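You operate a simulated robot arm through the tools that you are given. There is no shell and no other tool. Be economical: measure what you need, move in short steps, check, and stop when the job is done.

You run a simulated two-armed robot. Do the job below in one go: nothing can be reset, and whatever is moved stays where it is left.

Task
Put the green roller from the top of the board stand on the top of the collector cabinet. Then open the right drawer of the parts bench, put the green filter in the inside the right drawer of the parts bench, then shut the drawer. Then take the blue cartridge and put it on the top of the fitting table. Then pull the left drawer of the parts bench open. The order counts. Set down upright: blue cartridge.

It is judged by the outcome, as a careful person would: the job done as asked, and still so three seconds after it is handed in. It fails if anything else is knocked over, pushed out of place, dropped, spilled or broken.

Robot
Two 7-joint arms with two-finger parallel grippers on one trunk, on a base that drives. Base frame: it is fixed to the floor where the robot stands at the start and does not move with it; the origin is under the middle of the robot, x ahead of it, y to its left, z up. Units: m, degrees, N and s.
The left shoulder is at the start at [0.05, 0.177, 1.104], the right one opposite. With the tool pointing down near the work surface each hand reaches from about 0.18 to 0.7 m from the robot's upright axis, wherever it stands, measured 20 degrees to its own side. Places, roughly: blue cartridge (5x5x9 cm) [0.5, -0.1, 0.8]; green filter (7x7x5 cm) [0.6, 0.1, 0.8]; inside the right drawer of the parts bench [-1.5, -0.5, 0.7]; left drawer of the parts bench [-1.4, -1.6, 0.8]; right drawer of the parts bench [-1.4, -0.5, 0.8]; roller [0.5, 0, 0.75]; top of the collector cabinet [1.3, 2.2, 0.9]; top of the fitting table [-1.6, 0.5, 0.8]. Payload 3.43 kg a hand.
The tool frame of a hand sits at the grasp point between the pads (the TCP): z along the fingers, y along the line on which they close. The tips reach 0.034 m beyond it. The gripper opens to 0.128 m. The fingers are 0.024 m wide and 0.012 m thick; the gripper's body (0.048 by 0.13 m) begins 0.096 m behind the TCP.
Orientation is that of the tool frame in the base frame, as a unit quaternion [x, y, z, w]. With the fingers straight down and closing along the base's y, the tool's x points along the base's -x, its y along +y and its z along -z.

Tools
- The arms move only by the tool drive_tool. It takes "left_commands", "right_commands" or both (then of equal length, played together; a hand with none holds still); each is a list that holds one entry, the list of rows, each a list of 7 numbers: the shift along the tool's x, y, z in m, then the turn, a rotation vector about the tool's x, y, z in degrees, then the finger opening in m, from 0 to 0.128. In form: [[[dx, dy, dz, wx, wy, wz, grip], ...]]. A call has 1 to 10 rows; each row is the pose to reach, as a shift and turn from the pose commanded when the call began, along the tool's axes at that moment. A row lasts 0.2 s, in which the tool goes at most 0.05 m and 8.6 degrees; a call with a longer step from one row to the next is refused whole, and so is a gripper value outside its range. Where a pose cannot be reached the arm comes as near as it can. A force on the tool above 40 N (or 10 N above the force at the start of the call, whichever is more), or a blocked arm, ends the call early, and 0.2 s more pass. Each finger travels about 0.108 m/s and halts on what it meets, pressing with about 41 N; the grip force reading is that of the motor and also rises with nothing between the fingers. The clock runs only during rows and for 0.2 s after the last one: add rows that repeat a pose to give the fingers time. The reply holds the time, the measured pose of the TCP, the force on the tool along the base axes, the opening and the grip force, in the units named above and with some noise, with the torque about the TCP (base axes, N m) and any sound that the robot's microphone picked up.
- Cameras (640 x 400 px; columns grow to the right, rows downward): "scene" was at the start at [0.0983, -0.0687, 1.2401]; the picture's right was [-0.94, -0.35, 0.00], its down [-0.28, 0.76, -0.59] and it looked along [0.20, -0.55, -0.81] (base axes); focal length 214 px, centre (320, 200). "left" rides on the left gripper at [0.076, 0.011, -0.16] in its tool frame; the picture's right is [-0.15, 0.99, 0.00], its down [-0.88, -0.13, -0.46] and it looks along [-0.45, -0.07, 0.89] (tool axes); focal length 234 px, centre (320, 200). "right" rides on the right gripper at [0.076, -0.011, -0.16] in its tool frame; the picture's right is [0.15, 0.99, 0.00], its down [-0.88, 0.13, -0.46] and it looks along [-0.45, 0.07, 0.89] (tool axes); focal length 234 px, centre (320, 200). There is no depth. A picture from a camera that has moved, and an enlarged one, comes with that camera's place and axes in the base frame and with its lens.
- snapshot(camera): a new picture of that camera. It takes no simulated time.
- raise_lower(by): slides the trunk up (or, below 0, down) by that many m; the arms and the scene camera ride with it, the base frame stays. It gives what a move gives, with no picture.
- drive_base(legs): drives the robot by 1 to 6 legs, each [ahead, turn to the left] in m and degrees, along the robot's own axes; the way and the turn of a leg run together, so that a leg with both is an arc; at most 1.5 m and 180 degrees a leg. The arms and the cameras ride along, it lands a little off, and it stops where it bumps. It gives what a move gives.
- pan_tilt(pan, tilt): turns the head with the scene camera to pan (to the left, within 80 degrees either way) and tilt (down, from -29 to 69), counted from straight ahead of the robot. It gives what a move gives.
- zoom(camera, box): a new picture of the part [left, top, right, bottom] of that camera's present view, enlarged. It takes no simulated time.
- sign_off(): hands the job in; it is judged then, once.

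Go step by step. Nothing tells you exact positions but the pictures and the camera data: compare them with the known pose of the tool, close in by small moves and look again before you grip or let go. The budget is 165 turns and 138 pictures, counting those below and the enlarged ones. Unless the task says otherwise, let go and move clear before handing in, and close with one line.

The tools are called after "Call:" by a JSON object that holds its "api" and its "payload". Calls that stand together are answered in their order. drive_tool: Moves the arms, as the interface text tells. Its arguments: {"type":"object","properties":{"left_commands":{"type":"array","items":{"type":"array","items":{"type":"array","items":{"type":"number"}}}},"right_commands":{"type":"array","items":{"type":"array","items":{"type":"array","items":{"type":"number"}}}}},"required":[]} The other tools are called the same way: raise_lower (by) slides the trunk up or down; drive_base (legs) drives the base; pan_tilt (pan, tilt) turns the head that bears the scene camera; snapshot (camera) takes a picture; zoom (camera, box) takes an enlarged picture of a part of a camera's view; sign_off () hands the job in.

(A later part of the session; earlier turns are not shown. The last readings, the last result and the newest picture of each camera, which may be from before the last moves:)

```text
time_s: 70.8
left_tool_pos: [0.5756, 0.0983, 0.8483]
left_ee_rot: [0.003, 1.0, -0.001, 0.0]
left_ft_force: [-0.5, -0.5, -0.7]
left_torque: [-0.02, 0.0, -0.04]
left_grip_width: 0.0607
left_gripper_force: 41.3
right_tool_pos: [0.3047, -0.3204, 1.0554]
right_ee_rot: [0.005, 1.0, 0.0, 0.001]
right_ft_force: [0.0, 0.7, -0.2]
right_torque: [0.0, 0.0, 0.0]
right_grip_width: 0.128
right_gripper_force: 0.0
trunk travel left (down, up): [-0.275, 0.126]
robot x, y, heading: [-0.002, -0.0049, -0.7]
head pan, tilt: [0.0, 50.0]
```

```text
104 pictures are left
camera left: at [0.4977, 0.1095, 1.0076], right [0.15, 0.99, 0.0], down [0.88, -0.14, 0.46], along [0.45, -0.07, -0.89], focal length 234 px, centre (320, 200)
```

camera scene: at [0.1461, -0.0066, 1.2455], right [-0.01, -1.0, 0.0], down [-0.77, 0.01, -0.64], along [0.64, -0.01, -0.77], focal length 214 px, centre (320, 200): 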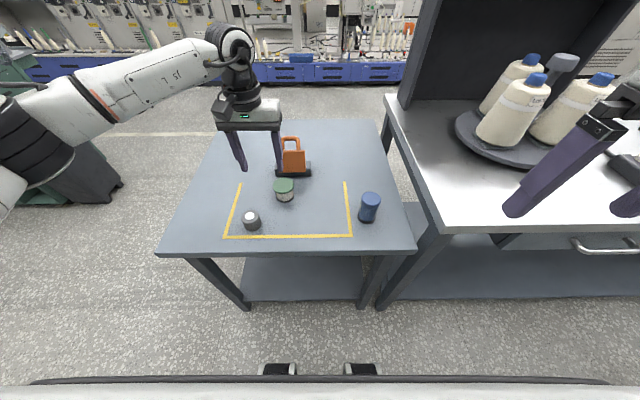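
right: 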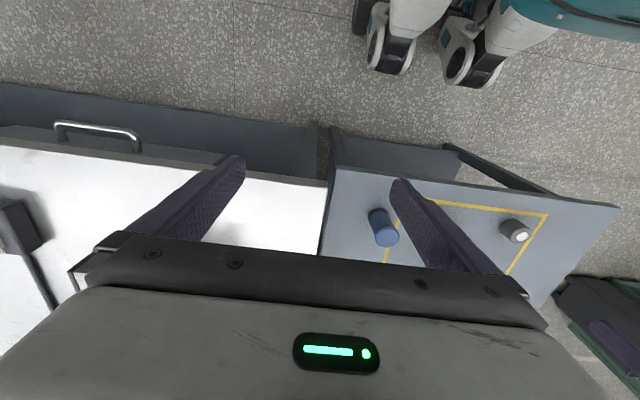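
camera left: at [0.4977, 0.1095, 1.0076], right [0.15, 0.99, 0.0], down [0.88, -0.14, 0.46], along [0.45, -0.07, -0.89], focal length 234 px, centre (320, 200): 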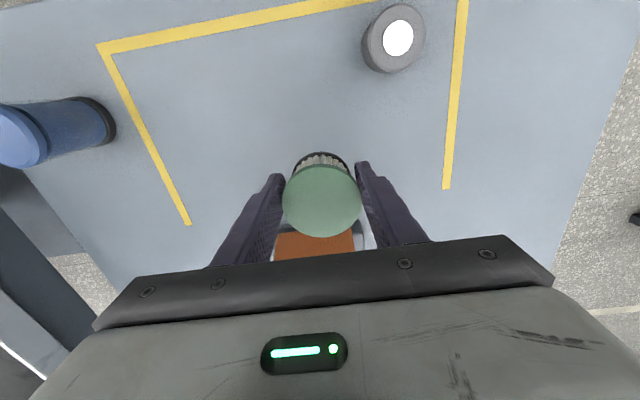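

The filter is held. I'll lift, back away, and turn to see the parts bench behind.

Call:
{"api": "drive_tool", "payload": {"left_commands": [[[0, 0, -0.05, 0, 0, 0, 0], [0, 0, -0.1, 0, 0, 0, 0], [0, 0, -0.14, 0, 0, 0, 0], [0.05, 0, -0.16, 0, 0, 0, 0], [0.1, 0, -0.17, 0, 0, 0, 0]]]}}

Call:
{"api": "drive_base", "payload": {"legs": [[-0.4, 0], [0, 180]]}}

Call:
{"api": "pan_tilt", "payload": {"pan": 20, "tilt": 25}}

Call:
{"api": "snapshot", "payload": {"camera": "scene"}}

```text
refused: row 4 steps farther than a row can; nothing moved
```

```text
time_s: 80.6
left_tool_pos: [-0.9774, -0.0898, 0.8492]
left_ee_rot: [1.0, -0.014, 0.0, 0.0]
left_ft_force: [0.1, 0.8, -1.0]
left_torque: [0.01, 0.0, 0.02]
left_grip_width: 0.0609
left_gripper_force: 40.8
right_tool_pos: [-0.6973, 0.322, 1.0556]
right_ee_rot: [1.0, -0.015, -0.001, 0.0]
right_ft_force: [0.2, 0.1, -0.4]
right_torque: [-0.02, 0.0, -0.01]
right_grip_width: 0.128
right_gripper_force: 0.0
trunk travel left (down, up): [-0.275, 0.126]
robot x, y, heading: [-0.3977, -0.0015, 178.2]
head pan, tilt: [0.0, 50.0]
```

```text
time_s: 81.5
left_tool_pos: [-0.977, -0.0912, 0.848]
left_ee_rot: [1.0, -0.014, 0.0, 0.0]
left_ft_force: [0.1, 0.5, -0.1]
left_torque: [-0.03, -0.01, -0.01]
left_grip_width: 0.0605
left_gripper_force: 41.1
right_tool_pos: [-0.6979, 0.3211, 1.0556]
right_ee_rot: [1.0, -0.016, 0.0, 0.0]
right_ft_force: [0.1, -0.3, 0.4]
right_torque: [0.01, 0.04, -0.03]
right_grip_width: 0.128
right_gripper_force: 0.1
trunk travel left (down, up): [-0.275, 0.126]
robot x, y, heading: [-0.3942, 0.0009, 177.7]
head pan, tilt: [20.0, 25.0]
```

```text
103 pictures are left
camera scene: at [-0.5518, -0.0264, 1.2829], right [-0.31, 0.95, 0.0], down [0.4, 0.13, -0.91], along [-0.86, -0.28, -0.42], focal length 214 px, centre (320, 200)
```

scene: 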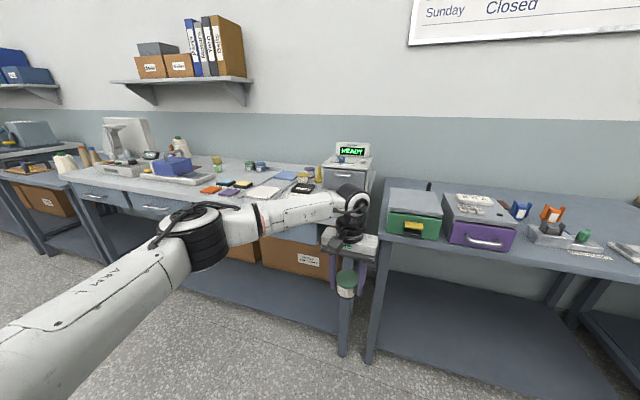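

The lift was refused, so the base moved with the filter low; it cleared the grey roller's height, and I'll check that later. Now I'll lift the hand and look at the bench drawers.

Call:
{"api": "drive_tool", "payload": {"left_commands": [[[0.02, 0, -0.04, 0, 0, 0, 0], [0.04, 0, -0.08, 0, 0, 0, 0], [0.06, 0, -0.12, 0, 0, 0, 0], [0.1, 0, -0.15, 0, 0, 0, 0], [0.14, 0, -0.17, 0, 0, 0, 0], [0.18, 0, -0.17, 0, 0, 0, 0]]]}}

Call:
{"api": "pan_tilt", "payload": {"pan": 30, "tilt": 25}}

Call:
{"api": "snapshot", "payload": {"camera": "scene"}}

```text
time_s: 82.9
left_tool_pos: [-0.7977, -0.0953, 1.0191]
left_ee_rot: [1.0, -0.014, 0.0, 0.0]
left_ft_force: [-0.7, -0.7, -1.2]
left_torque: [-0.02, 0.0, -0.02]
left_grip_width: 0.0608
left_gripper_force: 40.8
right_tool_pos: [-0.698, 0.3229, 1.0565]
right_ee_rot: [1.0, -0.016, -0.001, 0.0]
right_ft_force: [-0.4, 0.2, -0.3]
right_torque: [0.03, -0.01, 0.01]
right_grip_width: 0.128
right_gripper_force: 0.0
trunk travel left (down, up): [-0.275, 0.126]
robot x, y, heading: [-0.3973, -0.0023, 177.9]
head pan, tilt: [20.0, 25.0]
```

```text
time_s: 83.6
left_tool_pos: [-0.7977, -0.0955, 1.018]
left_ee_rot: [1.0, -0.014, 0.0, 0.0]
left_ft_force: [0.7, 0.5, -0.8]
left_torque: [-0.02, 0.02, -0.01]
left_grip_width: 0.0609
left_gripper_force: 41.3
right_tool_pos: [-0.6975, 0.3225, 1.0556]
right_ee_rot: [1.0, -0.015, -0.002, 0.0]
right_ft_force: [-0.4, 0.0, 0.5]
right_torque: [-0.02, -0.01, 0.01]
right_grip_width: 0.1282
right_gripper_force: 0.1
trunk travel left (down, up): [-0.275, 0.126]
robot x, y, heading: [-0.3977, 0.0007, 178.2]
head pan, tilt: [30.0, 25.0]
```

```text
102 pictures are left
camera scene: at [-0.5455, -0.0412, 1.283], right [-0.47, 0.88, 0.0], down [0.37, 0.2, -0.91], along [-0.8, -0.43, -0.42], focal length 214 px, centre (320, 200)
```

scene: 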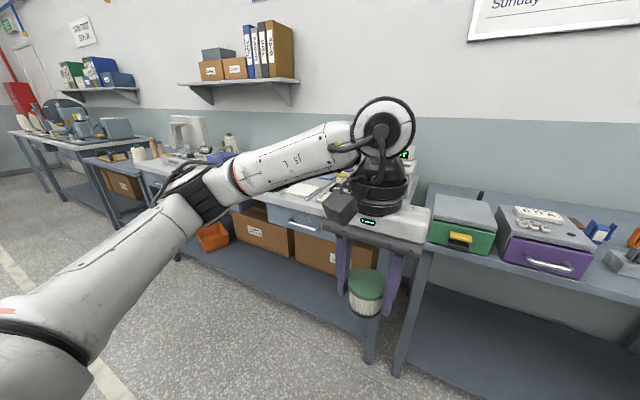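

I'll drive to about (-0.7, -0.6), facing the right drawer, and look at it from there.

Call:
{"api": "drive_base", "payload": {"legs": [[0, 65], [0.67, 0], [0, -63]]}}

Call:
{"api": "pan_tilt", "payload": {"pan": 0, "tilt": 40}}

Call:
{"api": "snapshot", "payload": {"camera": "scene"}}

Call:
{"api": "snapshot", "payload": {"camera": "right"}}

```text
time_s: 92.9
left_tool_pos: [-1.0895, -0.7136, 1.0181]
left_ee_rot: [1.0, 0.008, 0.001, 0.0]
left_ft_force: [0.0, 0.4, -1.5]
left_torque: [0.0, 0.02, 0.0]
left_grip_width: 0.0608
left_gripper_force: 40.8
right_tool_pos: [-1.0074, -0.2946, 1.0554]
right_ee_rot: [1.0, 0.008, 0.0, 0.0]
right_ft_force: [0.6, 1.9, 0.2]
right_torque: [0.0, -0.01, 0.01]
right_grip_width: 0.1279
right_gripper_force: 0.1
trunk travel left (down, up): [-0.275, 0.126]
robot x, y, heading: [-0.6956, -0.5985, -179.2]
head pan, tilt: [30.0, 25.0]
```

```text
time_s: 93.9
left_tool_pos: [-1.0883, -0.7143, 1.0191]
left_ee_rot: [1.0, 0.009, 0.0, 0.001]
left_ft_force: [0.4, -0.6, -0.3]
left_torque: [0.01, 0.02, 0.03]
left_grip_width: 0.0606
left_gripper_force: 40.8
right_tool_pos: [-1.0079, -0.2935, 1.0553]
right_ee_rot: [1.0, 0.007, -0.001, -0.002]
right_ft_force: [0.5, 0.0, 1.0]
right_torque: [0.02, -0.01, 0.01]
right_grip_width: 0.128
right_gripper_force: 0.2
trunk travel left (down, up): [-0.275, 0.126]
robot x, y, heading: [-0.6947, -0.6004, -179.0]
head pan, tilt: [0.0, 40.0]
```

```text
101 pictures are left
camera scene: at [-0.8444, -0.6036, 1.2597], right [-0.01, 1.0, 0.0], down [0.64, 0.01, -0.77], along [-0.77, -0.01, -0.64], focal length 214 px, centre (320, 200)
```

scene: 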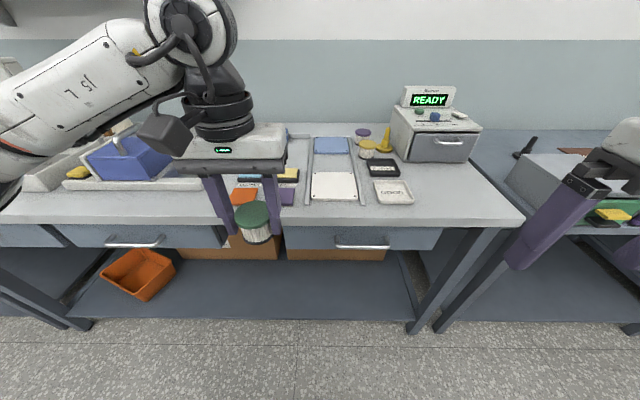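

```text
100 pictures are left
camera right: at [-0.9313, -0.2815, 1.2158], right [0.16, -0.99, 0.0], down [-0.88, -0.14, 0.46], along [-0.45, -0.07, -0.89], focal length 234 px, centre (320, 200)
```

right: 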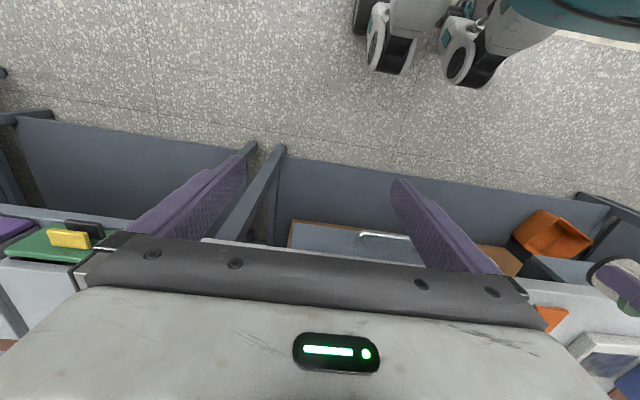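

Call:
{"api": "zoom", "payload": {"camera": "scene", "box": [280, 200, 440, 300]}}

Call:
{"api": "zoom", "payload": {"camera": "right", "box": [260, 190, 452, 310]}}

```text
4.00 times, centred on (360, 250) of scene
camera zoom: at [-0.8444, -0.6036, 1.2597], right [-0.01, 1.0, 0.0], down [0.64, 0.01, -0.77], along [-0.77, -0.01, -0.64], focal length 858 px, centre (160, 0)
```

zoom: 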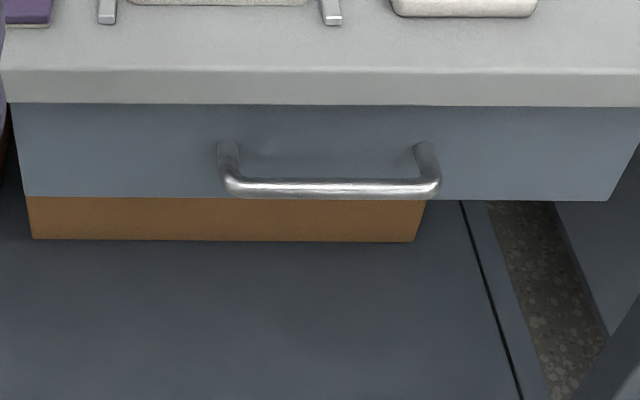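

```text
3.33 times, centred on (356, 250) of right
camera zoom: at [-0.9313, -0.2815, 1.2158], right [0.16, -0.99, 0.0], down [-0.88, -0.14, 0.46], along [-0.45, -0.07, -0.89], focal length 781 px, centre (200, 33)
```

zoom: 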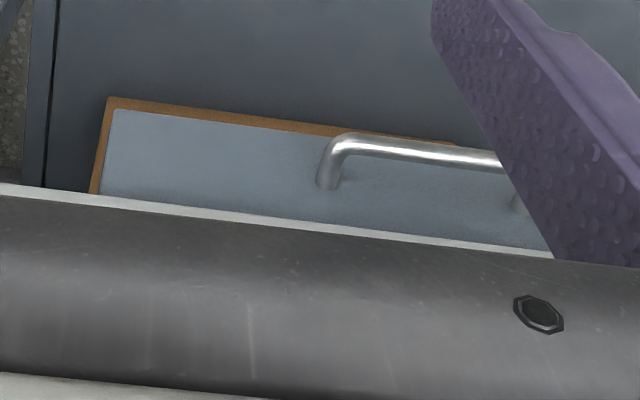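

The right drawer's bar handle is at roughly x -1.22, y -0.49, z 0.775, about 14 cm wide. I'll turn the right hand to point forward with vertical closing, in two 60° stages.

Call:
{"api": "drive_tool", "payload": {"right_commands": [[[0, 0, 0, -4.33, -4.33, 4.33, 0.1], [0, 0, 0, -8.66, -8.66, 8.66, 0.1], [0, 0, 0, -12.99, -12.99, 12.99, 0.1], [0, 0, 0, -17.32, -17.32, 17.32, 0.1], [0, 0, 0, -21.65, -21.65, 21.65, 0.1], [0, 0, 0, -25.98, -25.98, 25.98, 0.1], [0, 0, 0, -30.31, -30.31, 30.31, 0.1], [0, 0, 0, -34.64, -34.64, 34.64, 0.1]]]}}

Call:
{"api": "drive_tool", "payload": {"right_commands": [[[0, 0, 0, -4.33, -4.33, 4.33, 0.1], [0, 0, 0, -8.66, -8.66, 8.66, 0.1], [0, 0, 0, -12.99, -12.99, 12.99, 0.1], [0, 0, 0, -17.32, -17.32, 17.32, 0.1], [0, 0, 0, -21.65, -21.65, 21.65, 0.1], [0, 0, 0, -25.98, -25.98, 25.98, 0.1], [0, 0, 0, -30.31, -30.31, 30.31, 0.1], [0, 0, 0, -34.64, -34.64, 34.64, 0.1]]]}}

Call:
{"api": "snapshot", "payload": {"camera": "scene"}}

Call:
{"api": "snapshot", "payload": {"camera": "right"}}

```text
time_s: 95.7
left_tool_pos: [-1.0882, -0.7153, 1.018]
left_ee_rot: [1.0, 0.008, 0.0, 0.0]
left_ft_force: [0.5, 0.7, -1.0]
left_torque: [0.0, -0.04, 0.04]
left_grip_width: 0.0605
left_gripper_force: 41.1
right_tool_pos: [-1.0154, -0.2837, 1.0628]
right_ee_rot: [0.869, -0.283, -0.285, 0.29]
right_ft_force: [0.1, 0.2, -1.3]
right_torque: [0.0, -0.02, 0.01]
right_grip_width: 0.0998
right_gripper_force: 0.0
right hand out of reach, approached as far as the arm can: row 8
trunk travel left (down, up): [-0.275, 0.126]
robot x, y, heading: [-0.6931, -0.5993, -179.3]
head pan, tilt: [0.0, 40.0]
```

```text
time_s: 97.5
left_tool_pos: [-1.0884, -0.7155, 1.0188]
left_ee_rot: [1.0, 0.009, 0.0, -0.001]
left_ft_force: [-0.6, 0.3, -0.5]
left_torque: [0.01, -0.04, -0.05]
left_grip_width: 0.0606
left_gripper_force: 40.8
right_tool_pos: [-1.0506, -0.1714, 1.0071]
right_ee_rot: [0.504, -0.494, -0.497, 0.505]
right_ft_force: [0.9, -0.4, 0.8]
right_torque: [0.02, 0.02, -0.06]
right_grip_width: 0.0998
right_gripper_force: 0.0
right hand out of reach, approached as far as the arm can: row 1, 2, 3, 4, 5, 6, 7, 8
trunk travel left (down, up): [-0.275, 0.126]
robot x, y, heading: [-0.691, -0.602, -179.2]
head pan, tilt: [0.0, 40.0]
```

```text
97 pictures are left
camera scene: at [-0.8443, -0.6043, 1.2597], right [-0.01, 1.0, 0.0], down [0.64, 0.01, -0.77], along [-0.77, -0.01, -0.64], focal length 214 px, centre (320, 200)
```

scene: 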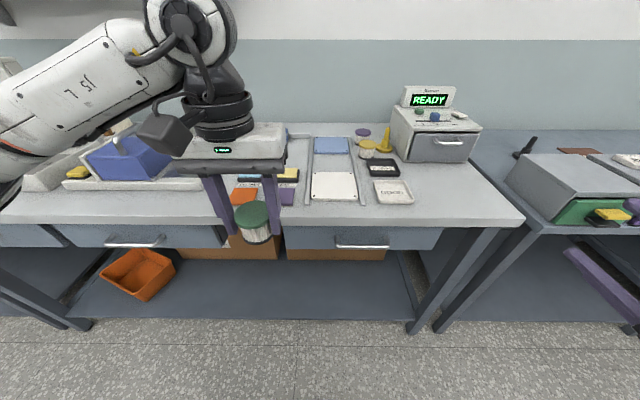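

```text
96 pictures are left
camera right: at [-0.8888, -0.2447, 0.9965], right [0.01, -0.15, 0.99], down [0.44, 0.89, 0.13], along [-0.9, 0.44, 0.07], focal length 234 px, centre (320, 200)
```

right: 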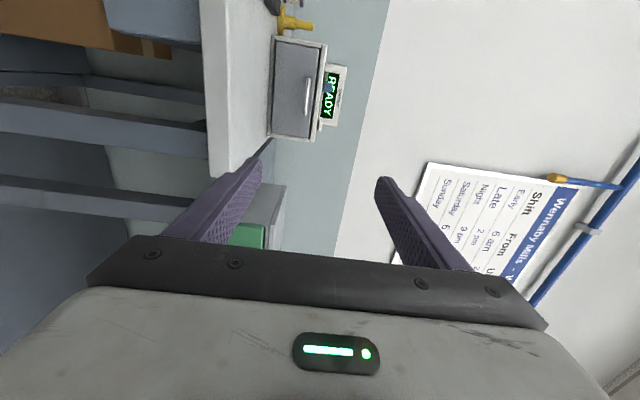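

The forward orientation was reached, though the tool drifted outward. I'll move it down and towards the handle and see where it lands.

Call:
{"api": "drive_tool", "payload": {"right_commands": [[[0.0, -0.04, 0.02, 0, 0, 0, 0.08], [0.0, -0.08, 0.03, 0, 0, 0, 0.08], [0.02, -0.12, 0.04, 0, 0, 0, 0.08], [0.04, -0.16, 0.05, 0, 0, 0, 0.08], [0.06, -0.2, 0.05, 0, 0, 0, 0.08]]]}}

```text
time_s: 98.1
left_tool_pos: [-1.0878, -0.714, 1.0189]
left_ee_rot: [1.0, 0.009, 0.001, 0.0]
left_ft_force: [0.5, 0.2, -0.7]
left_torque: [-0.01, -0.03, 0.0]
left_grip_width: 0.0605
left_gripper_force: 41.1
right_tool_pos: [-1.1012, -0.1573, 1.0332]
right_ee_rot: [-0.467, 0.416, 0.574, -0.528]
right_ft_force: [0.4, 0.3, 0.4]
right_torque: [0.01, 0.0, -0.01]
right_grip_width: 0.08
right_gripper_force: 0.0
trunk travel left (down, up): [-0.275, 0.126]
robot x, y, heading: [-0.6904, -0.6015, -179.2]
head pan, tilt: [0.0, 40.0]
stopped in row 2 (right hand): the arm was blocked; the commanded pose is now the measured one
```

Call:
{"api": "pan_tilt", "payload": {"pan": -45, "tilt": 45}}

Call:
{"api": "snapshot", "payload": {"camera": "scene"}}

```text
time_s: 99.2
left_tool_pos: [-1.0876, -0.7146, 1.0187]
left_ee_rot: [1.0, 0.01, 0.0, 0.0]
left_ft_force: [-0.3, 0.4, 0.1]
left_torque: [0.02, -0.06, -0.03]
left_grip_width: 0.0607
left_gripper_force: 41.2
right_tool_pos: [-1.1014, -0.1571, 1.0325]
right_ee_rot: [-0.467, 0.416, 0.575, -0.528]
right_ft_force: [0.2, -0.6, -0.3]
right_torque: [0.04, 0.01, -0.01]
right_grip_width: 0.08
right_gripper_force: 0.1
trunk travel left (down, up): [-0.275, 0.126]
robot x, y, heading: [-0.6934, -0.6031, -179.2]
head pan, tilt: [-45.0, 45.0]
```

```text
95 pictures are left
camera scene: at [-0.8178, -0.5457, 1.2524], right [0.7, 0.72, 0.0], down [0.51, -0.49, -0.71], along [-0.51, 0.49, -0.71], focal length 214 px, centre (320, 200)
```

scene: 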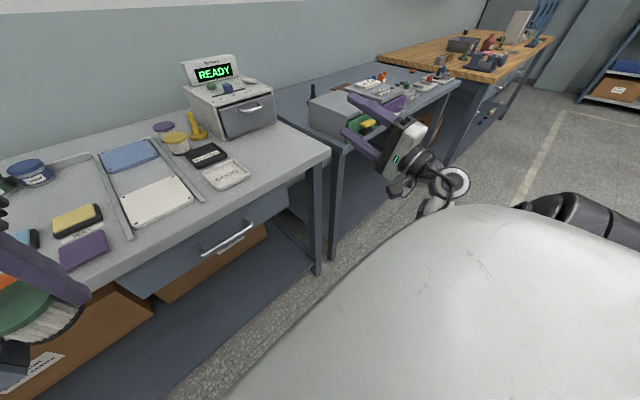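

The right arm is folded too tightly. I'll back the base up and bring the hand in front of its shoulder so the arm extends, while correcting the tilt.

Call:
{"api": "drive_base", "payload": {"legs": [[-0.2, 0]]}}

Call:
{"api": "drive_tool", "payload": {"right_commands": [[[0.04, 0, 0.02, 2, 0, 1, 0.08], [0.08, 0, 0.04, 4, 0, 2, 0.08], [0.12, 0, 0.06, 6, 0, 3, 0.08], [0.16, 0, 0.08, 8, 0, 4, 0.08], [0.2, 0, 0.1, 10, 0, 5, 0.08], [0.22, 0, 0.14, 12.6, 0, 5.5, 0.08], [0.24, 0, 0.18, 12.6, 0, 5.5, 0.08], [0.24, 0, 0.18, 12.6, 0, 5.5, 0.08]]]}}

Call:
{"api": "snapshot", "payload": {"camera": "scene"}}

```text
time_s: 100.8
left_tool_pos: [-0.8912, -0.7117, 1.0181]
left_ee_rot: [1.0, 0.009, 0.0, 0.0]
left_ft_force: [-0.8, 0.3, -1.0]
left_torque: [0.0, 0.02, 0.01]
left_grip_width: 0.0606
left_gripper_force: 41.3
right_tool_pos: [-0.9047, -0.1553, 1.0328]
right_ee_rot: [-0.467, 0.417, 0.574, -0.528]
right_ft_force: [0.9, -0.1, -0.9]
right_torque: [-0.02, -0.02, -0.03]
right_grip_width: 0.08
right_gripper_force: 0.1
trunk travel left (down, up): [-0.275, 0.126]
robot x, y, heading: [-0.4916, -0.5987, -179.1]
head pan, tilt: [-45.0, 45.0]
```

```text
time_s: 101.4
left_tool_pos: [-0.8926, -0.7105, 1.0175]
left_ee_rot: [1.0, 0.009, 0.0, 0.0]
left_ft_force: [-0.1, 0.8, -1.1]
left_torque: [0.01, 0.0, -0.02]
left_grip_width: 0.0608
left_gripper_force: 41.1
right_tool_pos: [-0.9472, -0.2262, 1.1124]
right_ee_rot: [-0.436, 0.385, 0.606, -0.544]
right_ft_force: [0.8, 0.1, 0.0]
right_torque: [0.01, 0.01, 0.03]
right_grip_width: 0.08
right_gripper_force: 0.0
right hand out of reach, approached as far as the arm can: row 3
trunk travel left (down, up): [-0.275, 0.126]
robot x, y, heading: [-0.4911, -0.5952, -179.3]
head pan, tilt: [-45.0, 45.0]
stopped in row 3 (right hand): the arm was blocked; the commanded pose is now the measured one
```

```text
94 pictures are left
camera scene: at [-0.6211, -0.5428, 1.2524], right [0.7, 0.72, 0.0], down [0.51, -0.49, -0.71], along [-0.51, 0.49, -0.71], focal length 214 px, centre (320, 200)
```

scene: 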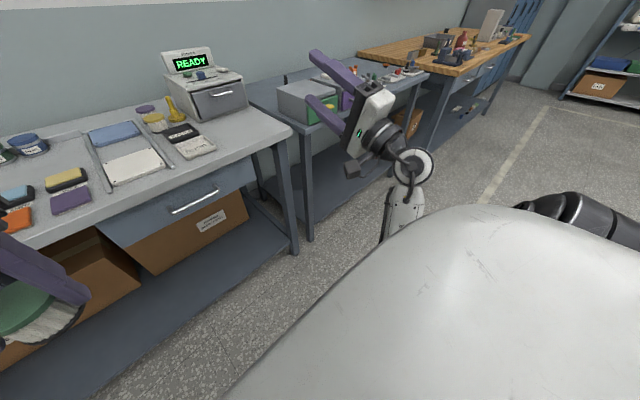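

Forward-pointing is awkward for this arm. A fingers-down hook on the bar should work, since the body clears the bench top by about 3 cm. I'll pitch the hand back down, keeping its closing line fore-aft.

Call:
{"api": "drive_tool", "payload": {"right_commands": [[[0, 0, 0, 8.4, 0, 0, 0.06], [0, 0, 0, 16.8, 0, 0, 0.06], [0, 0, 0, 25.2, 0, 0, 0.06], [0, 0, 0, 33.6, 0, 0, 0.06], [0, 0, 0, 42, 0, 0, 0.06], [0, 0, 0, 50.4, 0, 0, 0.06], [0, 0, 0, 58.8, 0, 0, 0.06], [0, 0, 0, 67.2, 0, 0, 0.06], [0, 0, 0, 75.6, 0, 0, 0.06], [0, 0, 0, 84, 0, 0, 0.06]]]}}

```text
time_s: 103.6
left_tool_pos: [-0.8922, -0.7121, 1.0187]
left_ee_rot: [1.0, 0.008, 0.0, 0.001]
left_ft_force: [-1.1, 0.4, -1.2]
left_torque: [-0.01, -0.02, 0.0]
left_grip_width: 0.0609
left_gripper_force: 41.0
right_tool_pos: [-0.9494, -0.2252, 1.1095]
right_ee_rot: [-0.687, 0.692, 0.19, -0.112]
right_ft_force: [0.0, 0.1, -0.9]
right_torque: [-0.04, 0.02, -0.03]
right_grip_width: 0.0601
right_gripper_force: 0.0
right hand out of reach, approached as far as the arm can: row 1, 2, 3, 4
trunk travel left (down, up): [-0.275, 0.126]
robot x, y, heading: [-0.495, -0.6001, -179.1]
head pan, tilt: [-45.0, 45.0]
```

Call:
{"api": "drive_tool", "payload": {"right_commands": [[[0, 0, 0, 8.2, 2.1, 0, 0.06], [0, 0, 0, 16.4, 4.2, 0, 0.06], [0, 0, 0, 24.7, 6.4, -0.4, 0.06], [0, 0, 0, 24.7, 6.4, -0.4, 0.06]]]}}

Call:
{"api": "drive_tool", "payload": {"right_commands": [[[0.05, 0, 0, 0, 0, 0, 0.06], [0.1, 0, 0.0, 0, 0, 0, 0.06], [0.15, 0, 0.0, 0, 0, 0, 0.06], [0.2, 0, 0.0, 0, 0, 0, 0.06], [0.24, 0, 0.0, 0, 0, 0, 0.06], [0.265, 0, 0.0, 0, 0, 0, 0.06]]]}}

Call:
{"api": "snapshot", "payload": {"camera": "right"}}

```text
time_s: 104.6
left_tool_pos: [-0.8906, -0.7114, 1.0186]
left_ee_rot: [1.0, 0.009, 0.0, -0.001]
left_ft_force: [-0.5, 0.2, -0.7]
left_torque: [-0.01, 0.0, 0.0]
left_grip_width: 0.0602
left_gripper_force: 41.0
right_tool_pos: [-0.9496, -0.2253, 1.1116]
right_ee_rot: [0.708, -0.706, -0.002, 0.0]
right_ft_force: [0.4, 0.9, -0.6]
right_torque: [0.0, 0.0, -0.03]
right_grip_width: 0.0602
right_gripper_force: 0.1
trunk travel left (down, up): [-0.275, 0.126]
robot x, y, heading: [-0.4953, -0.5981, -179.2]
head pan, tilt: [-45.0, 45.0]
```

```text
time_s: 106.0
left_tool_pos: [-0.8918, -0.7117, 1.0192]
left_ee_rot: [1.0, 0.009, 0.0, 0.0]
left_ft_force: [0.2, 0.0, -0.5]
left_torque: [0.03, -0.01, -0.01]
left_grip_width: 0.0606
left_gripper_force: 41.1
right_tool_pos: [-0.9483, -0.4922, 1.11]
right_ee_rot: [0.708, -0.707, -0.002, 0.0]
right_ft_force: [0.2, 0.3, -0.1]
right_torque: [0.0, -0.01, 0.02]
right_grip_width: 0.06
right_gripper_force: 0.0
trunk travel left (down, up): [-0.275, 0.126]
robot x, y, heading: [-0.4947, -0.6008, -179.4]
head pan, tilt: [-45.0, 45.0]
```

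```text
93 pictures are left
camera right: at [-0.9367, -0.5674, 1.2701], right [-0.99, -0.15, 0.0], down [-0.13, 0.88, 0.46], along [-0.07, 0.45, -0.89], focal length 234 px, centre (320, 200)
```

right: 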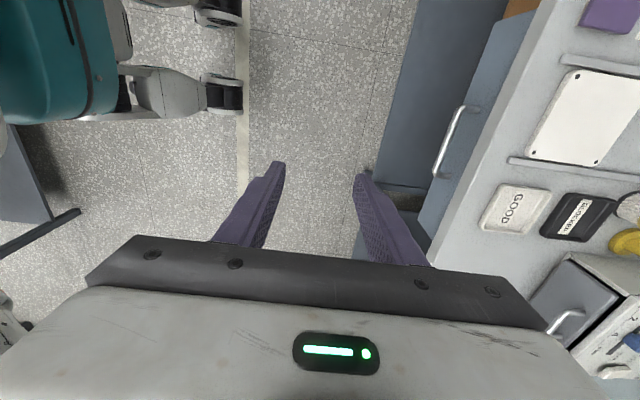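

The handle bar is clearly visible at about (-1.22, -0.50). I'll drive in 0.15 m and lower the hand in front of the bar for a closer look.

Call:
{"api": "drive_base", "payload": {"legs": [[0.15, 0]]}}

Call:
{"api": "drive_tool", "payload": {"right_commands": [[[0, 0, 0.05, 0, 0, 0, 0.04], [0, 0.01, 0.1, 0, 0, 0, 0.03], [0, 0.02, 0.145, 0, 0, 0, 0.03], [0, 0.03, 0.19, 0, 0, 0, 0.03], [0, 0.03, 0.21, 0, 0, 0, 0.03]]]}}

Call:
{"api": "snapshot", "payload": {"camera": "right"}}

Call:
{"api": "pan_tilt", "payload": {"pan": -5, "tilt": 50}}

Call:
{"api": "snapshot", "payload": {"camera": "scene"}}

```text
time_s: 107.4
left_tool_pos: [-1.041, -0.7154, 1.0188]
left_ee_rot: [1.0, 0.009, 0.002, 0.0]
left_ft_force: [0.0, 0.5, -2.0]
left_torque: [0.0, 0.0, -0.02]
left_grip_width: 0.0607
left_gripper_force: 40.7
right_tool_pos: [-1.0997, -0.4913, 1.1098]
right_ee_rot: [0.708, -0.706, -0.001, 0.0]
right_ft_force: [-0.5, -0.3, -0.8]
right_torque: [-0.03, -0.01, 0.0]
right_grip_width: 0.0597
right_gripper_force: 0.1
trunk travel left (down, up): [-0.275, 0.126]
robot x, y, heading: [-0.6455, -0.6023, -178.9]
head pan, tilt: [-45.0, 45.0]
```

```text
refused: row 2 steps farther than a row can; nothing moved
```

```text
92 pictures are left
camera right: at [-1.0874, -0.5683, 1.27], right [-0.99, -0.15, 0.0], down [-0.13, 0.88, 0.46], along [-0.07, 0.45, -0.89], focal length 234 px, centre (320, 200)
```

right: 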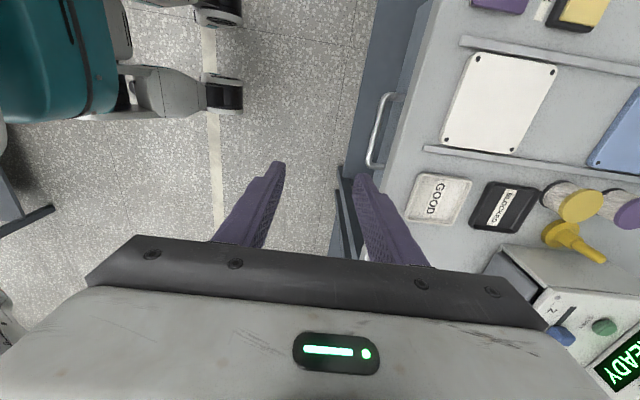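

```text
time_s: 108.5
left_tool_pos: [-1.0424, -0.7147, 1.0191]
left_ee_rot: [1.0, 0.008, 0.0, -0.001]
left_ft_force: [0.3, -0.2, -0.7]
left_torque: [0.0, -0.02, -0.01]
left_grip_width: 0.0606
left_gripper_force: 40.6
right_tool_pos: [-1.099, -0.4921, 1.1105]
right_ee_rot: [0.708, -0.706, -0.002, 0.001]
right_ft_force: [-0.4, -0.1, -0.4]
right_torque: [0.02, -0.03, 0.03]
right_grip_width: 0.0599
right_gripper_force: 0.0
trunk travel left (down, up): [-0.275, 0.126]
robot x, y, heading: [-0.6465, -0.6003, -179.3]
head pan, tilt: [-5.0, 50.0]
```

```text
91 pictures are left
camera scene: at [-0.7898, -0.5958, 1.2455], right [0.08, 1.0, 0.0], down [0.76, -0.06, -0.64], along [-0.64, 0.05, -0.77], focal length 214 px, centre (320, 200)
```

scene: 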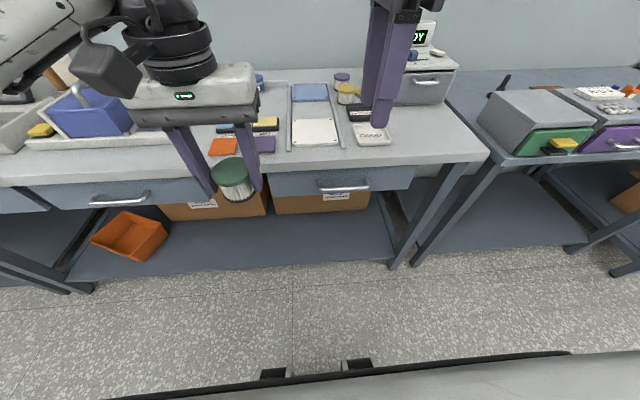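

Call:
{"api": "drive_tool", "payload": {"right_commands": [[[0, 0, 0.045, 0, 0, 0, 0.04], [0, 0.005, 0.09, 0, 0, 0, 0.03], [0, 0.01, 0.13, 0, 0, 0, 0.03], [0, 0.015, 0.17, 0, 0, 0, 0.03], [0, 0.02, 0.2, 0, 0, 0, 0.03]]]}}

Call:
{"api": "snapshot", "payload": {"camera": "right"}}

Call:
{"api": "zoom", "payload": {"camera": "scene", "box": [250, 100, 450, 225]}}

```text
time_s: 109.7
left_tool_pos: [-1.0418, -0.7142, 1.0171]
left_ee_rot: [1.0, 0.009, 0.001, 0.0]
left_ft_force: [-0.4, 0.3, 0.0]
left_torque: [0.0, 0.01, 0.01]
left_grip_width: 0.0608
left_gripper_force: 40.8
right_tool_pos: [-1.1206, -0.4909, 0.9103]
right_ee_rot: [0.708, -0.706, -0.001, 0.002]
right_ft_force: [0.1, -0.2, -0.8]
right_torque: [0.0, 0.01, 0.04]
right_grip_width: 0.0299
right_gripper_force: 0.1
trunk travel left (down, up): [-0.275, 0.126]
robot x, y, heading: [-0.6451, -0.6016, -179.3]
head pan, tilt: [-5.0, 50.0]
```

```text
90 pictures are left
camera right: at [-1.1079, -0.5678, 1.0708], right [-0.99, -0.15, 0.0], down [-0.13, 0.88, 0.46], along [-0.07, 0.45, -0.89], focal length 234 px, centre (320, 200)
```

right: 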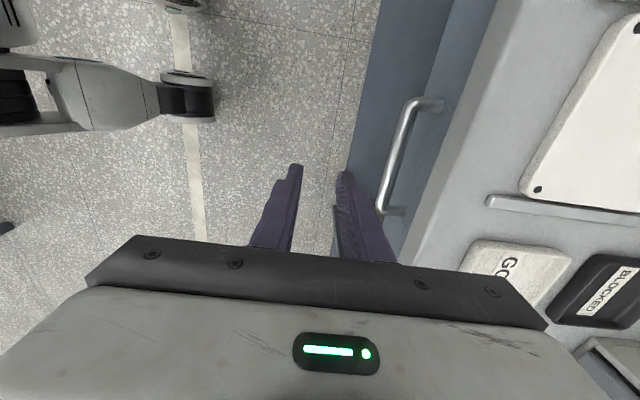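

```text
3.20 times, centred on (350, 162) of scene
camera zoom: at [-0.79, -0.5958, 1.2455], right [0.07, 1.0, 0.0], down [0.76, -0.06, -0.64], along [-0.64, 0.05, -0.77], focal length 686 px, centre (224, 320)
```

zoom: 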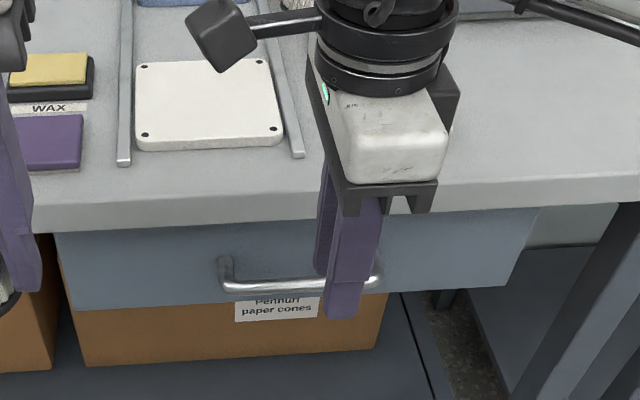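

Call:
{"api": "zoom", "payload": {"camera": "right", "box": [340, 60, 500, 260]}}

```text
2.00 times, centred on (420, 160) of right
camera zoom: at [-1.1079, -0.5678, 1.0708], right [-0.99, -0.15, 0.0], down [-0.13, 0.88, 0.46], along [-0.07, 0.45, -0.89], focal length 468 px, centre (120, 280)
```

zoom: 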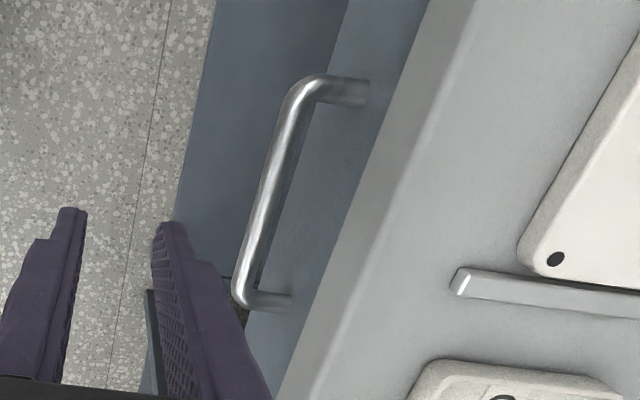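

The bench lip overhangs the drawer front by ~15 mm, so a vertical hook won't fit. A 45° forward-down tilt would grip the bar clear of the lip, so I'll tilt here first.

Call:
{"api": "drive_tool", "payload": {"right_commands": [[[0, 0, 0, -7.5, 0, 0, 0.05], [0, 0, 0, -15, 0, 0, 0.05], [0, 0, 0, -22.5, 0, 0, 0.05], [0, 0, 0, -30, 0, 0, 0.05], [0, 0, 0, -37.5, 0, 0, 0.05], [0, 0, 0, -45, 0, 0, 0.05], [0, 0, 0, -45, 0, 0, 0.05]]]}}

Call:
{"api": "snapshot", "payload": {"camera": "right"}}

Call:
{"api": "zoom", "payload": {"camera": "scene", "box": [250, 100, 450, 225]}}

```text
time_s: 111.3
left_tool_pos: [-1.0417, -0.7137, 1.0178]
left_ee_rot: [1.0, 0.009, 0.0, 0.001]
left_ft_force: [-0.3, 0.2, -0.2]
left_torque: [0.02, -0.04, 0.0]
left_grip_width: 0.0606
left_gripper_force: 41.5
right_tool_pos: [-1.1202, -0.492, 0.9096]
right_ee_rot: [0.654, -0.652, -0.272, 0.272]
right_ft_force: [0.5, -0.5, -0.6]
right_torque: [0.0, -0.01, -0.01]
right_grip_width: 0.0502
right_gripper_force: 0.1
trunk travel left (down, up): [-0.275, 0.126]
robot x, y, heading: [-0.6454, -0.6039, -179.1]
head pan, tilt: [-5.0, 50.0]
```

```text
87 pictures are left
camera right: at [-0.9978, -0.5674, 1.0152], right [-0.7, -0.15, 0.7], down [0.23, 0.88, 0.41], along [-0.68, 0.45, -0.58], focal length 234 px, centre (320, 200)
```

right: 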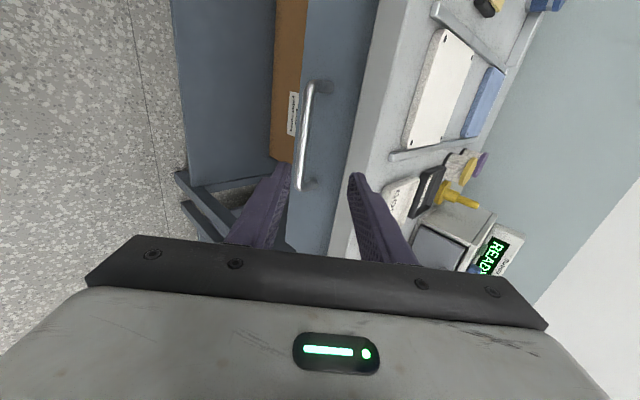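

```text
3.20 times, centred on (350, 162) of scene
camera zoom: at [-0.7899, -0.5959, 1.2455], right [0.07, 1.0, 0.0], down [0.76, -0.06, -0.64], along [-0.64, 0.05, -0.77], focal length 686 px, centre (224, 320)
```

zoom: 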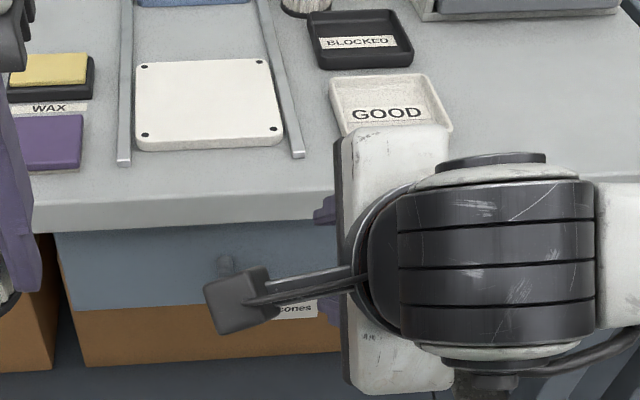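

Call:
{"api": "drive_tool", "payload": {"right_commands": [[[0, -0.01, 0.03, 0, 0, 0, 0.06], [0, -0.02, 0.06, 0, 0, 0, 0.06], [0, -0.0245, 0.09, 0, 0, 0, 0.06], [0, -0.0245, 0.11, 0, 0, 0, 0.06], [0, -0.0245, 0.11, 0, 0, 0, 0.06]]]}}

Call:
{"api": "snapshot", "payload": {"camera": "right"}}

```text
time_s: 112.5
left_tool_pos: [-1.041, -0.7147, 1.0183]
left_ee_rot: [1.0, 0.009, 0.0, -0.001]
left_ft_force: [-0.3, -0.6, -1.7]
left_torque: [0.0, -0.05, -0.02]
left_grip_width: 0.0606
left_gripper_force: 40.9
right_tool_pos: [-1.1815, -0.4908, 0.8157]
right_ee_rot: [0.654, -0.651, -0.272, 0.272]
right_ft_force: [0.7, 0.0, -0.6]
right_torque: [0.0, -0.01, -0.01]
right_grip_width: 0.0599
right_gripper_force: 0.0
trunk travel left (down, up): [-0.275, 0.126]
robot x, y, heading: [-0.643, -0.5977, -179.2]
head pan, tilt: [-5.0, 50.0]
```

```text
85 pictures are left
camera right: at [-1.0587, -0.5672, 0.9204], right [-0.7, -0.15, 0.7], down [0.23, 0.88, 0.41], along [-0.68, 0.45, -0.58], focal length 234 px, centre (320, 200)
```

right: 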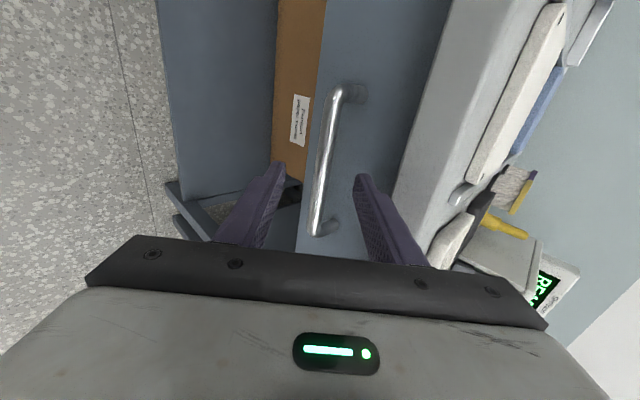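

The bar sits between the fingertips. I'll advance 4 cm along the fingers and close.

Call:
{"api": "drive_tool", "payload": {"right_commands": [[[0, 0, 0.02, 0, 0, 0, 0.06], [0, 0, 0.038, 0, 0, 0, 0.06], [0, 0, 0.038, 0, 0, 0, 0.03], [0, 0, 0.038, 0, 0, 0, 0.0], [0, 0, 0.038, 0, 0, 0, 0.0], [0, 0, 0.038, 0, 0, 0, 0.0]]]}}

Call:
{"api": "snapshot", "payload": {"camera": "right"}}

```text
time_s: 113.0
left_tool_pos: [-1.0414, -0.7126, 1.0184]
left_ee_rot: [1.0, 0.007, -0.001, 0.0]
left_ft_force: [-0.3, 0.5, -1.1]
left_torque: [0.02, -0.02, -0.05]
left_grip_width: 0.0608
left_gripper_force: 40.9
right_tool_pos: [-1.1997, -0.4925, 0.8002]
right_ee_rot: [0.653, -0.651, -0.274, 0.273]
right_ft_force: [20.8, 5.2, 12.9]
right_torque: [-0.01, 0.68, -0.21]
right_grip_width: 0.0568
right_gripper_force: 0.1
trunk travel left (down, up): [-0.275, 0.126]
robot x, y, heading: [-0.6404, -0.6, -179.3]
head pan, tilt: [-5.0, 50.0]
stopped in row 2 (right hand): the force on the tool passed its limit (the readings are from after the stop); the commanded pose is now the measured one
```

```text
84 pictures are left
camera right: at [-1.0764, -0.5674, 0.9045], right [-0.69, -0.15, 0.71], down [0.23, 0.88, 0.41], along [-0.68, 0.45, -0.58], focal length 234 px, centre (320, 200)
```

right: 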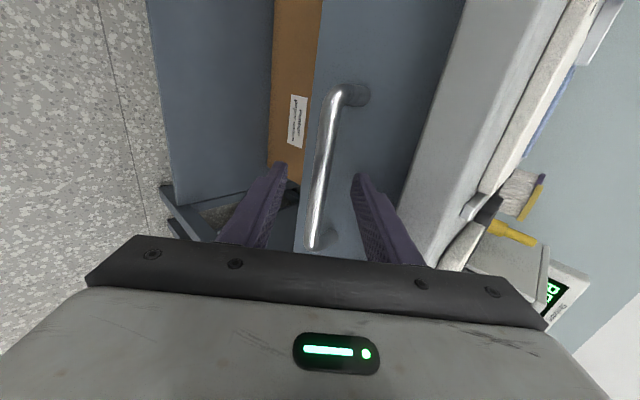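

The upper fingertip touched the drawer front. With a narrower opening I can go about 1 cm deeper before closing.

Call:
{"api": "drive_tool", "payload": {"right_commands": [[[0, -0.002, -0.006, 0, 0, 0, 0.045], [0, -0.003, -0.006, 0, 0, 0, 0.026], [0, -0.003, 0.0, 0, 0, 0, 0.026], [0, -0.003, 0.006, 0, 0, 0, 0.026], [0, -0.003, 0.008, 0, 0, 0, 0.01], [0, -0.003, 0.008, 0, 0, 0, 0.0], [0, -0.003, 0.008, 0, 0, 0, 0.0]]]}}

Call:
{"api": "snapshot", "payload": {"camera": "right"}}

```text
time_s: 114.6
left_tool_pos: [-1.0413, -0.7132, 1.0198]
left_ee_rot: [1.0, 0.007, -0.001, 0.0]
left_ft_force: [0.2, 0.4, 0.0]
left_torque: [-0.01, 0.01, 0.01]
left_grip_width: 0.0606
left_gripper_force: 41.3
right_tool_pos: [-1.2062, -0.4924, 0.794]
right_ee_rot: [-0.651, 0.652, 0.276, -0.276]
right_ft_force: [-1.6, 4.5, 21.9]
right_torque: [-0.3, 0.19, -0.1]
right_grip_width: 0.0144
right_gripper_force: 44.8
trunk travel left (down, up): [-0.275, 0.126]
robot x, y, heading: [-0.6458, -0.5978, -179.3]
head pan, tilt: [-5.0, 50.0]
```

```text
83 pictures are left
camera right: at [-1.0827, -0.5675, 0.8972], right [-0.69, -0.15, 0.71], down [0.24, 0.88, 0.41], along [-0.69, 0.45, -0.57], focal length 234 px, centre (320, 200)
```

right: 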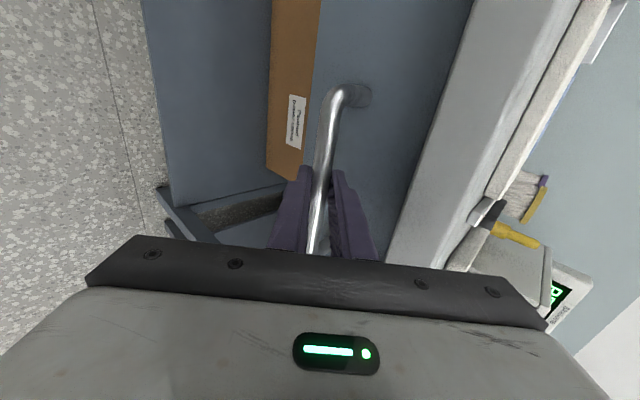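

The bar is gripped. I'll pull straight back with the arm first.

Call:
{"api": "drive_tool", "payload": {"right_commands": [[[0, -0.014, -0.014, 0, 0, 0, 0], [0, -0.028, -0.028, 0, 0, 0, 0], [0, -0.042, -0.042, 0, 0, 0, 0], [0, -0.057, -0.057, 0, 0, 0, 0], [0, -0.071, -0.071, 0, 0, 0, 0]]]}}

Call:
{"api": "snapshot", "payload": {"camera": "right"}}

Call:
{"api": "snapshot", "payload": {"camera": "scene"}}

```text
time_s: 115.8
left_tool_pos: [-1.04, -0.7132, 1.0199]
left_ee_rot: [1.0, 0.008, -0.001, -0.001]
left_ft_force: [-0.2, 0.1, -1.1]
left_torque: [-0.01, 0.02, -0.01]
left_grip_width: 0.0607
left_gripper_force: 40.6
right_tool_pos: [-1.1058, -0.4909, 0.7924]
right_ee_rot: [-0.65, 0.652, 0.276, -0.277]
right_ft_force: [1.3, 8.1, 30.4]
right_torque: [0.21, 0.27, -0.19]
right_grip_width: 0.0144
right_gripper_force: 44.5
trunk travel left (down, up): [-0.275, 0.126]
robot x, y, heading: [-0.6473, -0.5976, -179.5]
head pan, tilt: [-5.0, 50.0]
```

```text
82 pictures are left
camera right: at [-0.9829, -0.5673, 0.8967], right [-0.69, -0.14, 0.71], down [0.24, 0.88, 0.41], along [-0.69, 0.45, -0.57], focal length 234 px, centre (320, 200)
```

right: 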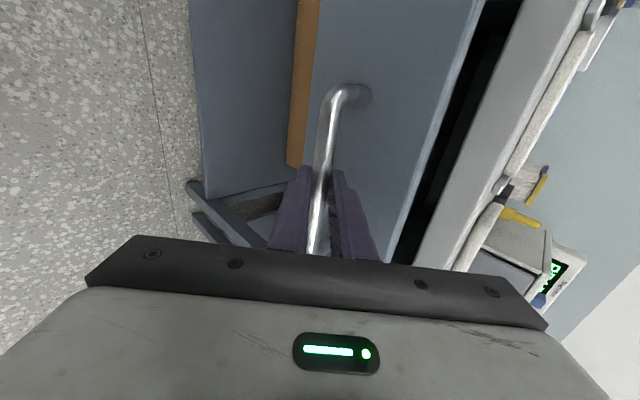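

```text
81 pictures are left
camera scene: at [-0.7874, -0.5955, 1.246], right [0.08, 1.0, 0.0], down [0.76, -0.06, -0.64], along [-0.64, 0.05, -0.76], focal length 214 px, centre (320, 200)
```

scene: 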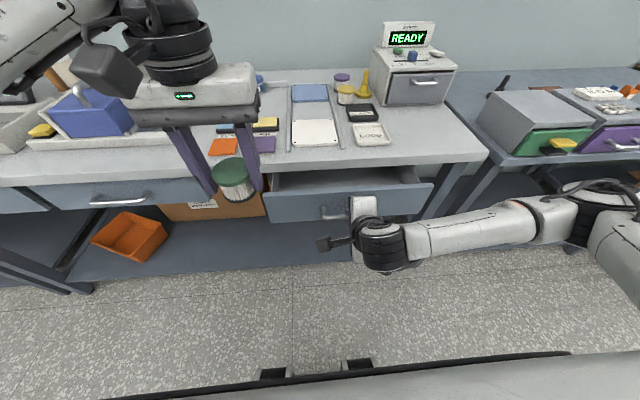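

Call:
{"api": "drive_tool", "payload": {"right_commands": [[[0, 0.002, -0.002, 0, 0, 0, 0], [0, 0.002, -0.002, 0, 0, 0, 0]]]}}

Call:
{"api": "drive_base", "payload": {"legs": [[-0.13, 0]]}}

Call:
{"api": "snapshot", "payload": {"camera": "scene"}}

```text
time_s: 116.4
left_tool_pos: [-1.0422, -0.7131, 1.0181]
left_ee_rot: [1.0, 0.007, 0.0, -0.001]
left_ft_force: [-0.1, -0.3, -0.9]
left_torque: [0.01, -0.02, 0.02]
left_grip_width: 0.0606
left_gripper_force: 40.6
right_tool_pos: [-1.1055, -0.4902, 0.7931]
right_ee_rot: [0.652, -0.652, -0.275, 0.274]
right_ft_force: [-1.4, 7.2, 20.3]
right_torque: [0.13, 0.24, -0.79]
right_grip_width: 0.0148
right_gripper_force: 46.0
trunk travel left (down, up): [-0.275, 0.126]
robot x, y, heading: [-0.6484, -0.5978, -179.2]
head pan, tilt: [-5.0, 50.0]
```

```text
time_s: 117.7
left_tool_pos: [-0.9098, -0.7116, 1.0201]
left_ee_rot: [1.0, 0.009, 0.0, 0.0]
left_ft_force: [0.6, 0.4, -1.1]
left_torque: [-0.01, 0.02, 0.01]
left_grip_width: 0.0609
left_gripper_force: 40.8
right_tool_pos: [-0.9746, -0.4912, 0.7924]
right_ee_rot: [0.653, -0.651, -0.274, 0.274]
right_ft_force: [-0.1, 4.3, 20.0]
right_torque: [0.04, 0.23, -0.62]
right_grip_width: 0.015
right_gripper_force: 45.2
trunk travel left (down, up): [-0.275, 0.126]
robot x, y, heading: [-0.5192, -0.5981, -179.5]
head pan, tilt: [-5.0, 50.0]
```

```text
80 pictures are left
camera scene: at [-0.6583, -0.5942, 1.2458], right [0.07, 1.0, 0.0], down [0.76, -0.06, -0.64], along [-0.64, 0.05, -0.77], focal length 214 px, centre (320, 200)
```

scene: 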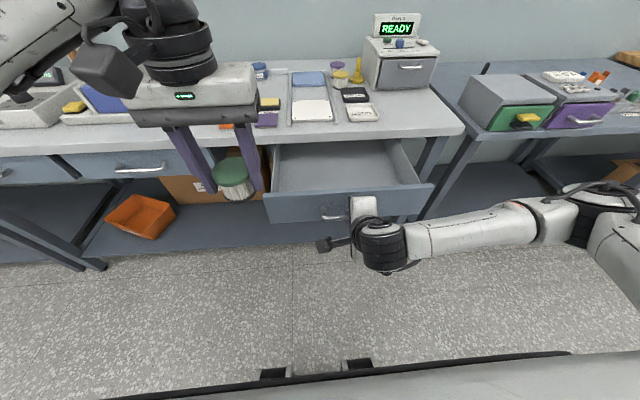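

The drawer is open about 23 cm. I'll release the handle and take the right hand back, up and to the right.

Call:
{"api": "drive_tool", "payload": {"right_commands": [[[0, 0, 0, 0, 0, 0, 0.028], [0, 0, 0, 0, 0, 0, 0.028], [0, 0, -0.02, 0, 0, 0, 0.028], [0, 0, -0.05, 0, 0, 0, 0.03], [0, 0, -0.08, 0, 0, 0, 0.03], [-0.03, 0.02, -0.1, 0, 0, 0, 0.03], [-0.06, 0.04, -0.12, 0, 0, 0, 0.03], [-0.1, 0.06, -0.14, 0, 0, 0, 0.03], [-0.14, 0.08, -0.15, 0, 0, 0, 0.03], [-0.18, 0.1, -0.15, 0, 0, 0, 0.03]]]}}

Call:
{"api": "snapshot", "payload": {"camera": "scene"}}

Call:
{"api": "snapshot", "payload": {"camera": "left"}}

```text
time_s: 119.9
left_tool_pos: [-0.9121, -0.7123, 1.0191]
left_ee_rot: [1.0, 0.009, 0.0, 0.0]
left_ft_force: [0.4, 0.0, -0.8]
left_torque: [0.0, 0.01, 0.02]
left_grip_width: 0.0608
left_gripper_force: 40.7
right_tool_pos: [-0.9565, -0.3078, 0.9739]
right_ee_rot: [0.653, -0.651, -0.272, 0.275]
right_ft_force: [0.3, -0.4, -0.2]
right_torque: [0.02, 0.01, 0.03]
right_grip_width: 0.0299
right_gripper_force: 0.0
right hand out of reach, approached as far as the arm can: row 6, 7, 8, 9, 10
trunk travel left (down, up): [-0.275, 0.126]
robot x, y, heading: [-0.5161, -0.5948, -179.1]
head pan, tilt: [-5.0, 50.0]
```

```text
79 pictures are left
camera scene: at [-0.6594, -0.594, 1.2456], right [0.07, 1.0, 0.0], down [0.76, -0.06, -0.64], along [-0.64, 0.05, -0.77], focal length 214 px, centre (320, 200)
```

scene: 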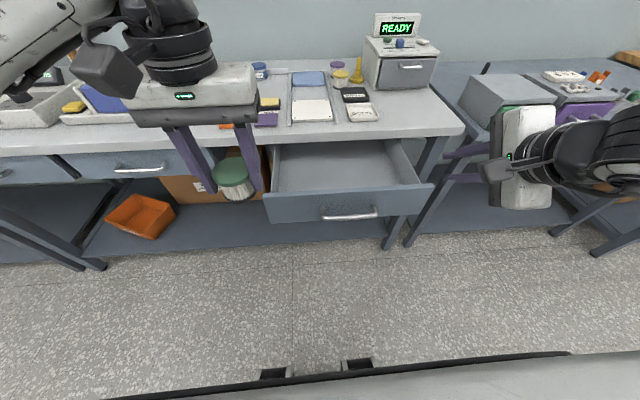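

```text
78 pictures are left
camera left: at [-0.8373, -0.7222, 1.1773], right [-0.13, -0.99, 0.0], down [-0.88, 0.11, 0.46], along [-0.45, 0.06, -0.89], focal length 234 px, centre (320, 200)
```

left: 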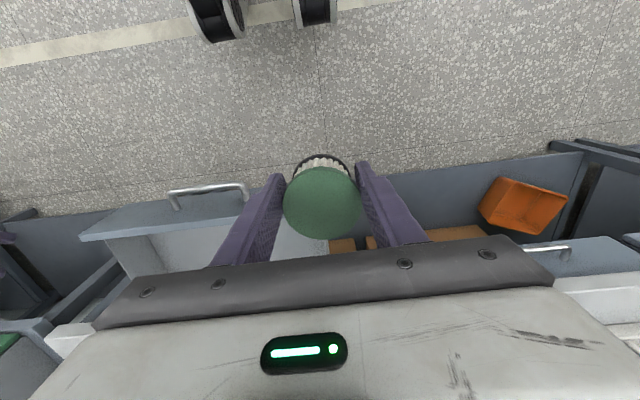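

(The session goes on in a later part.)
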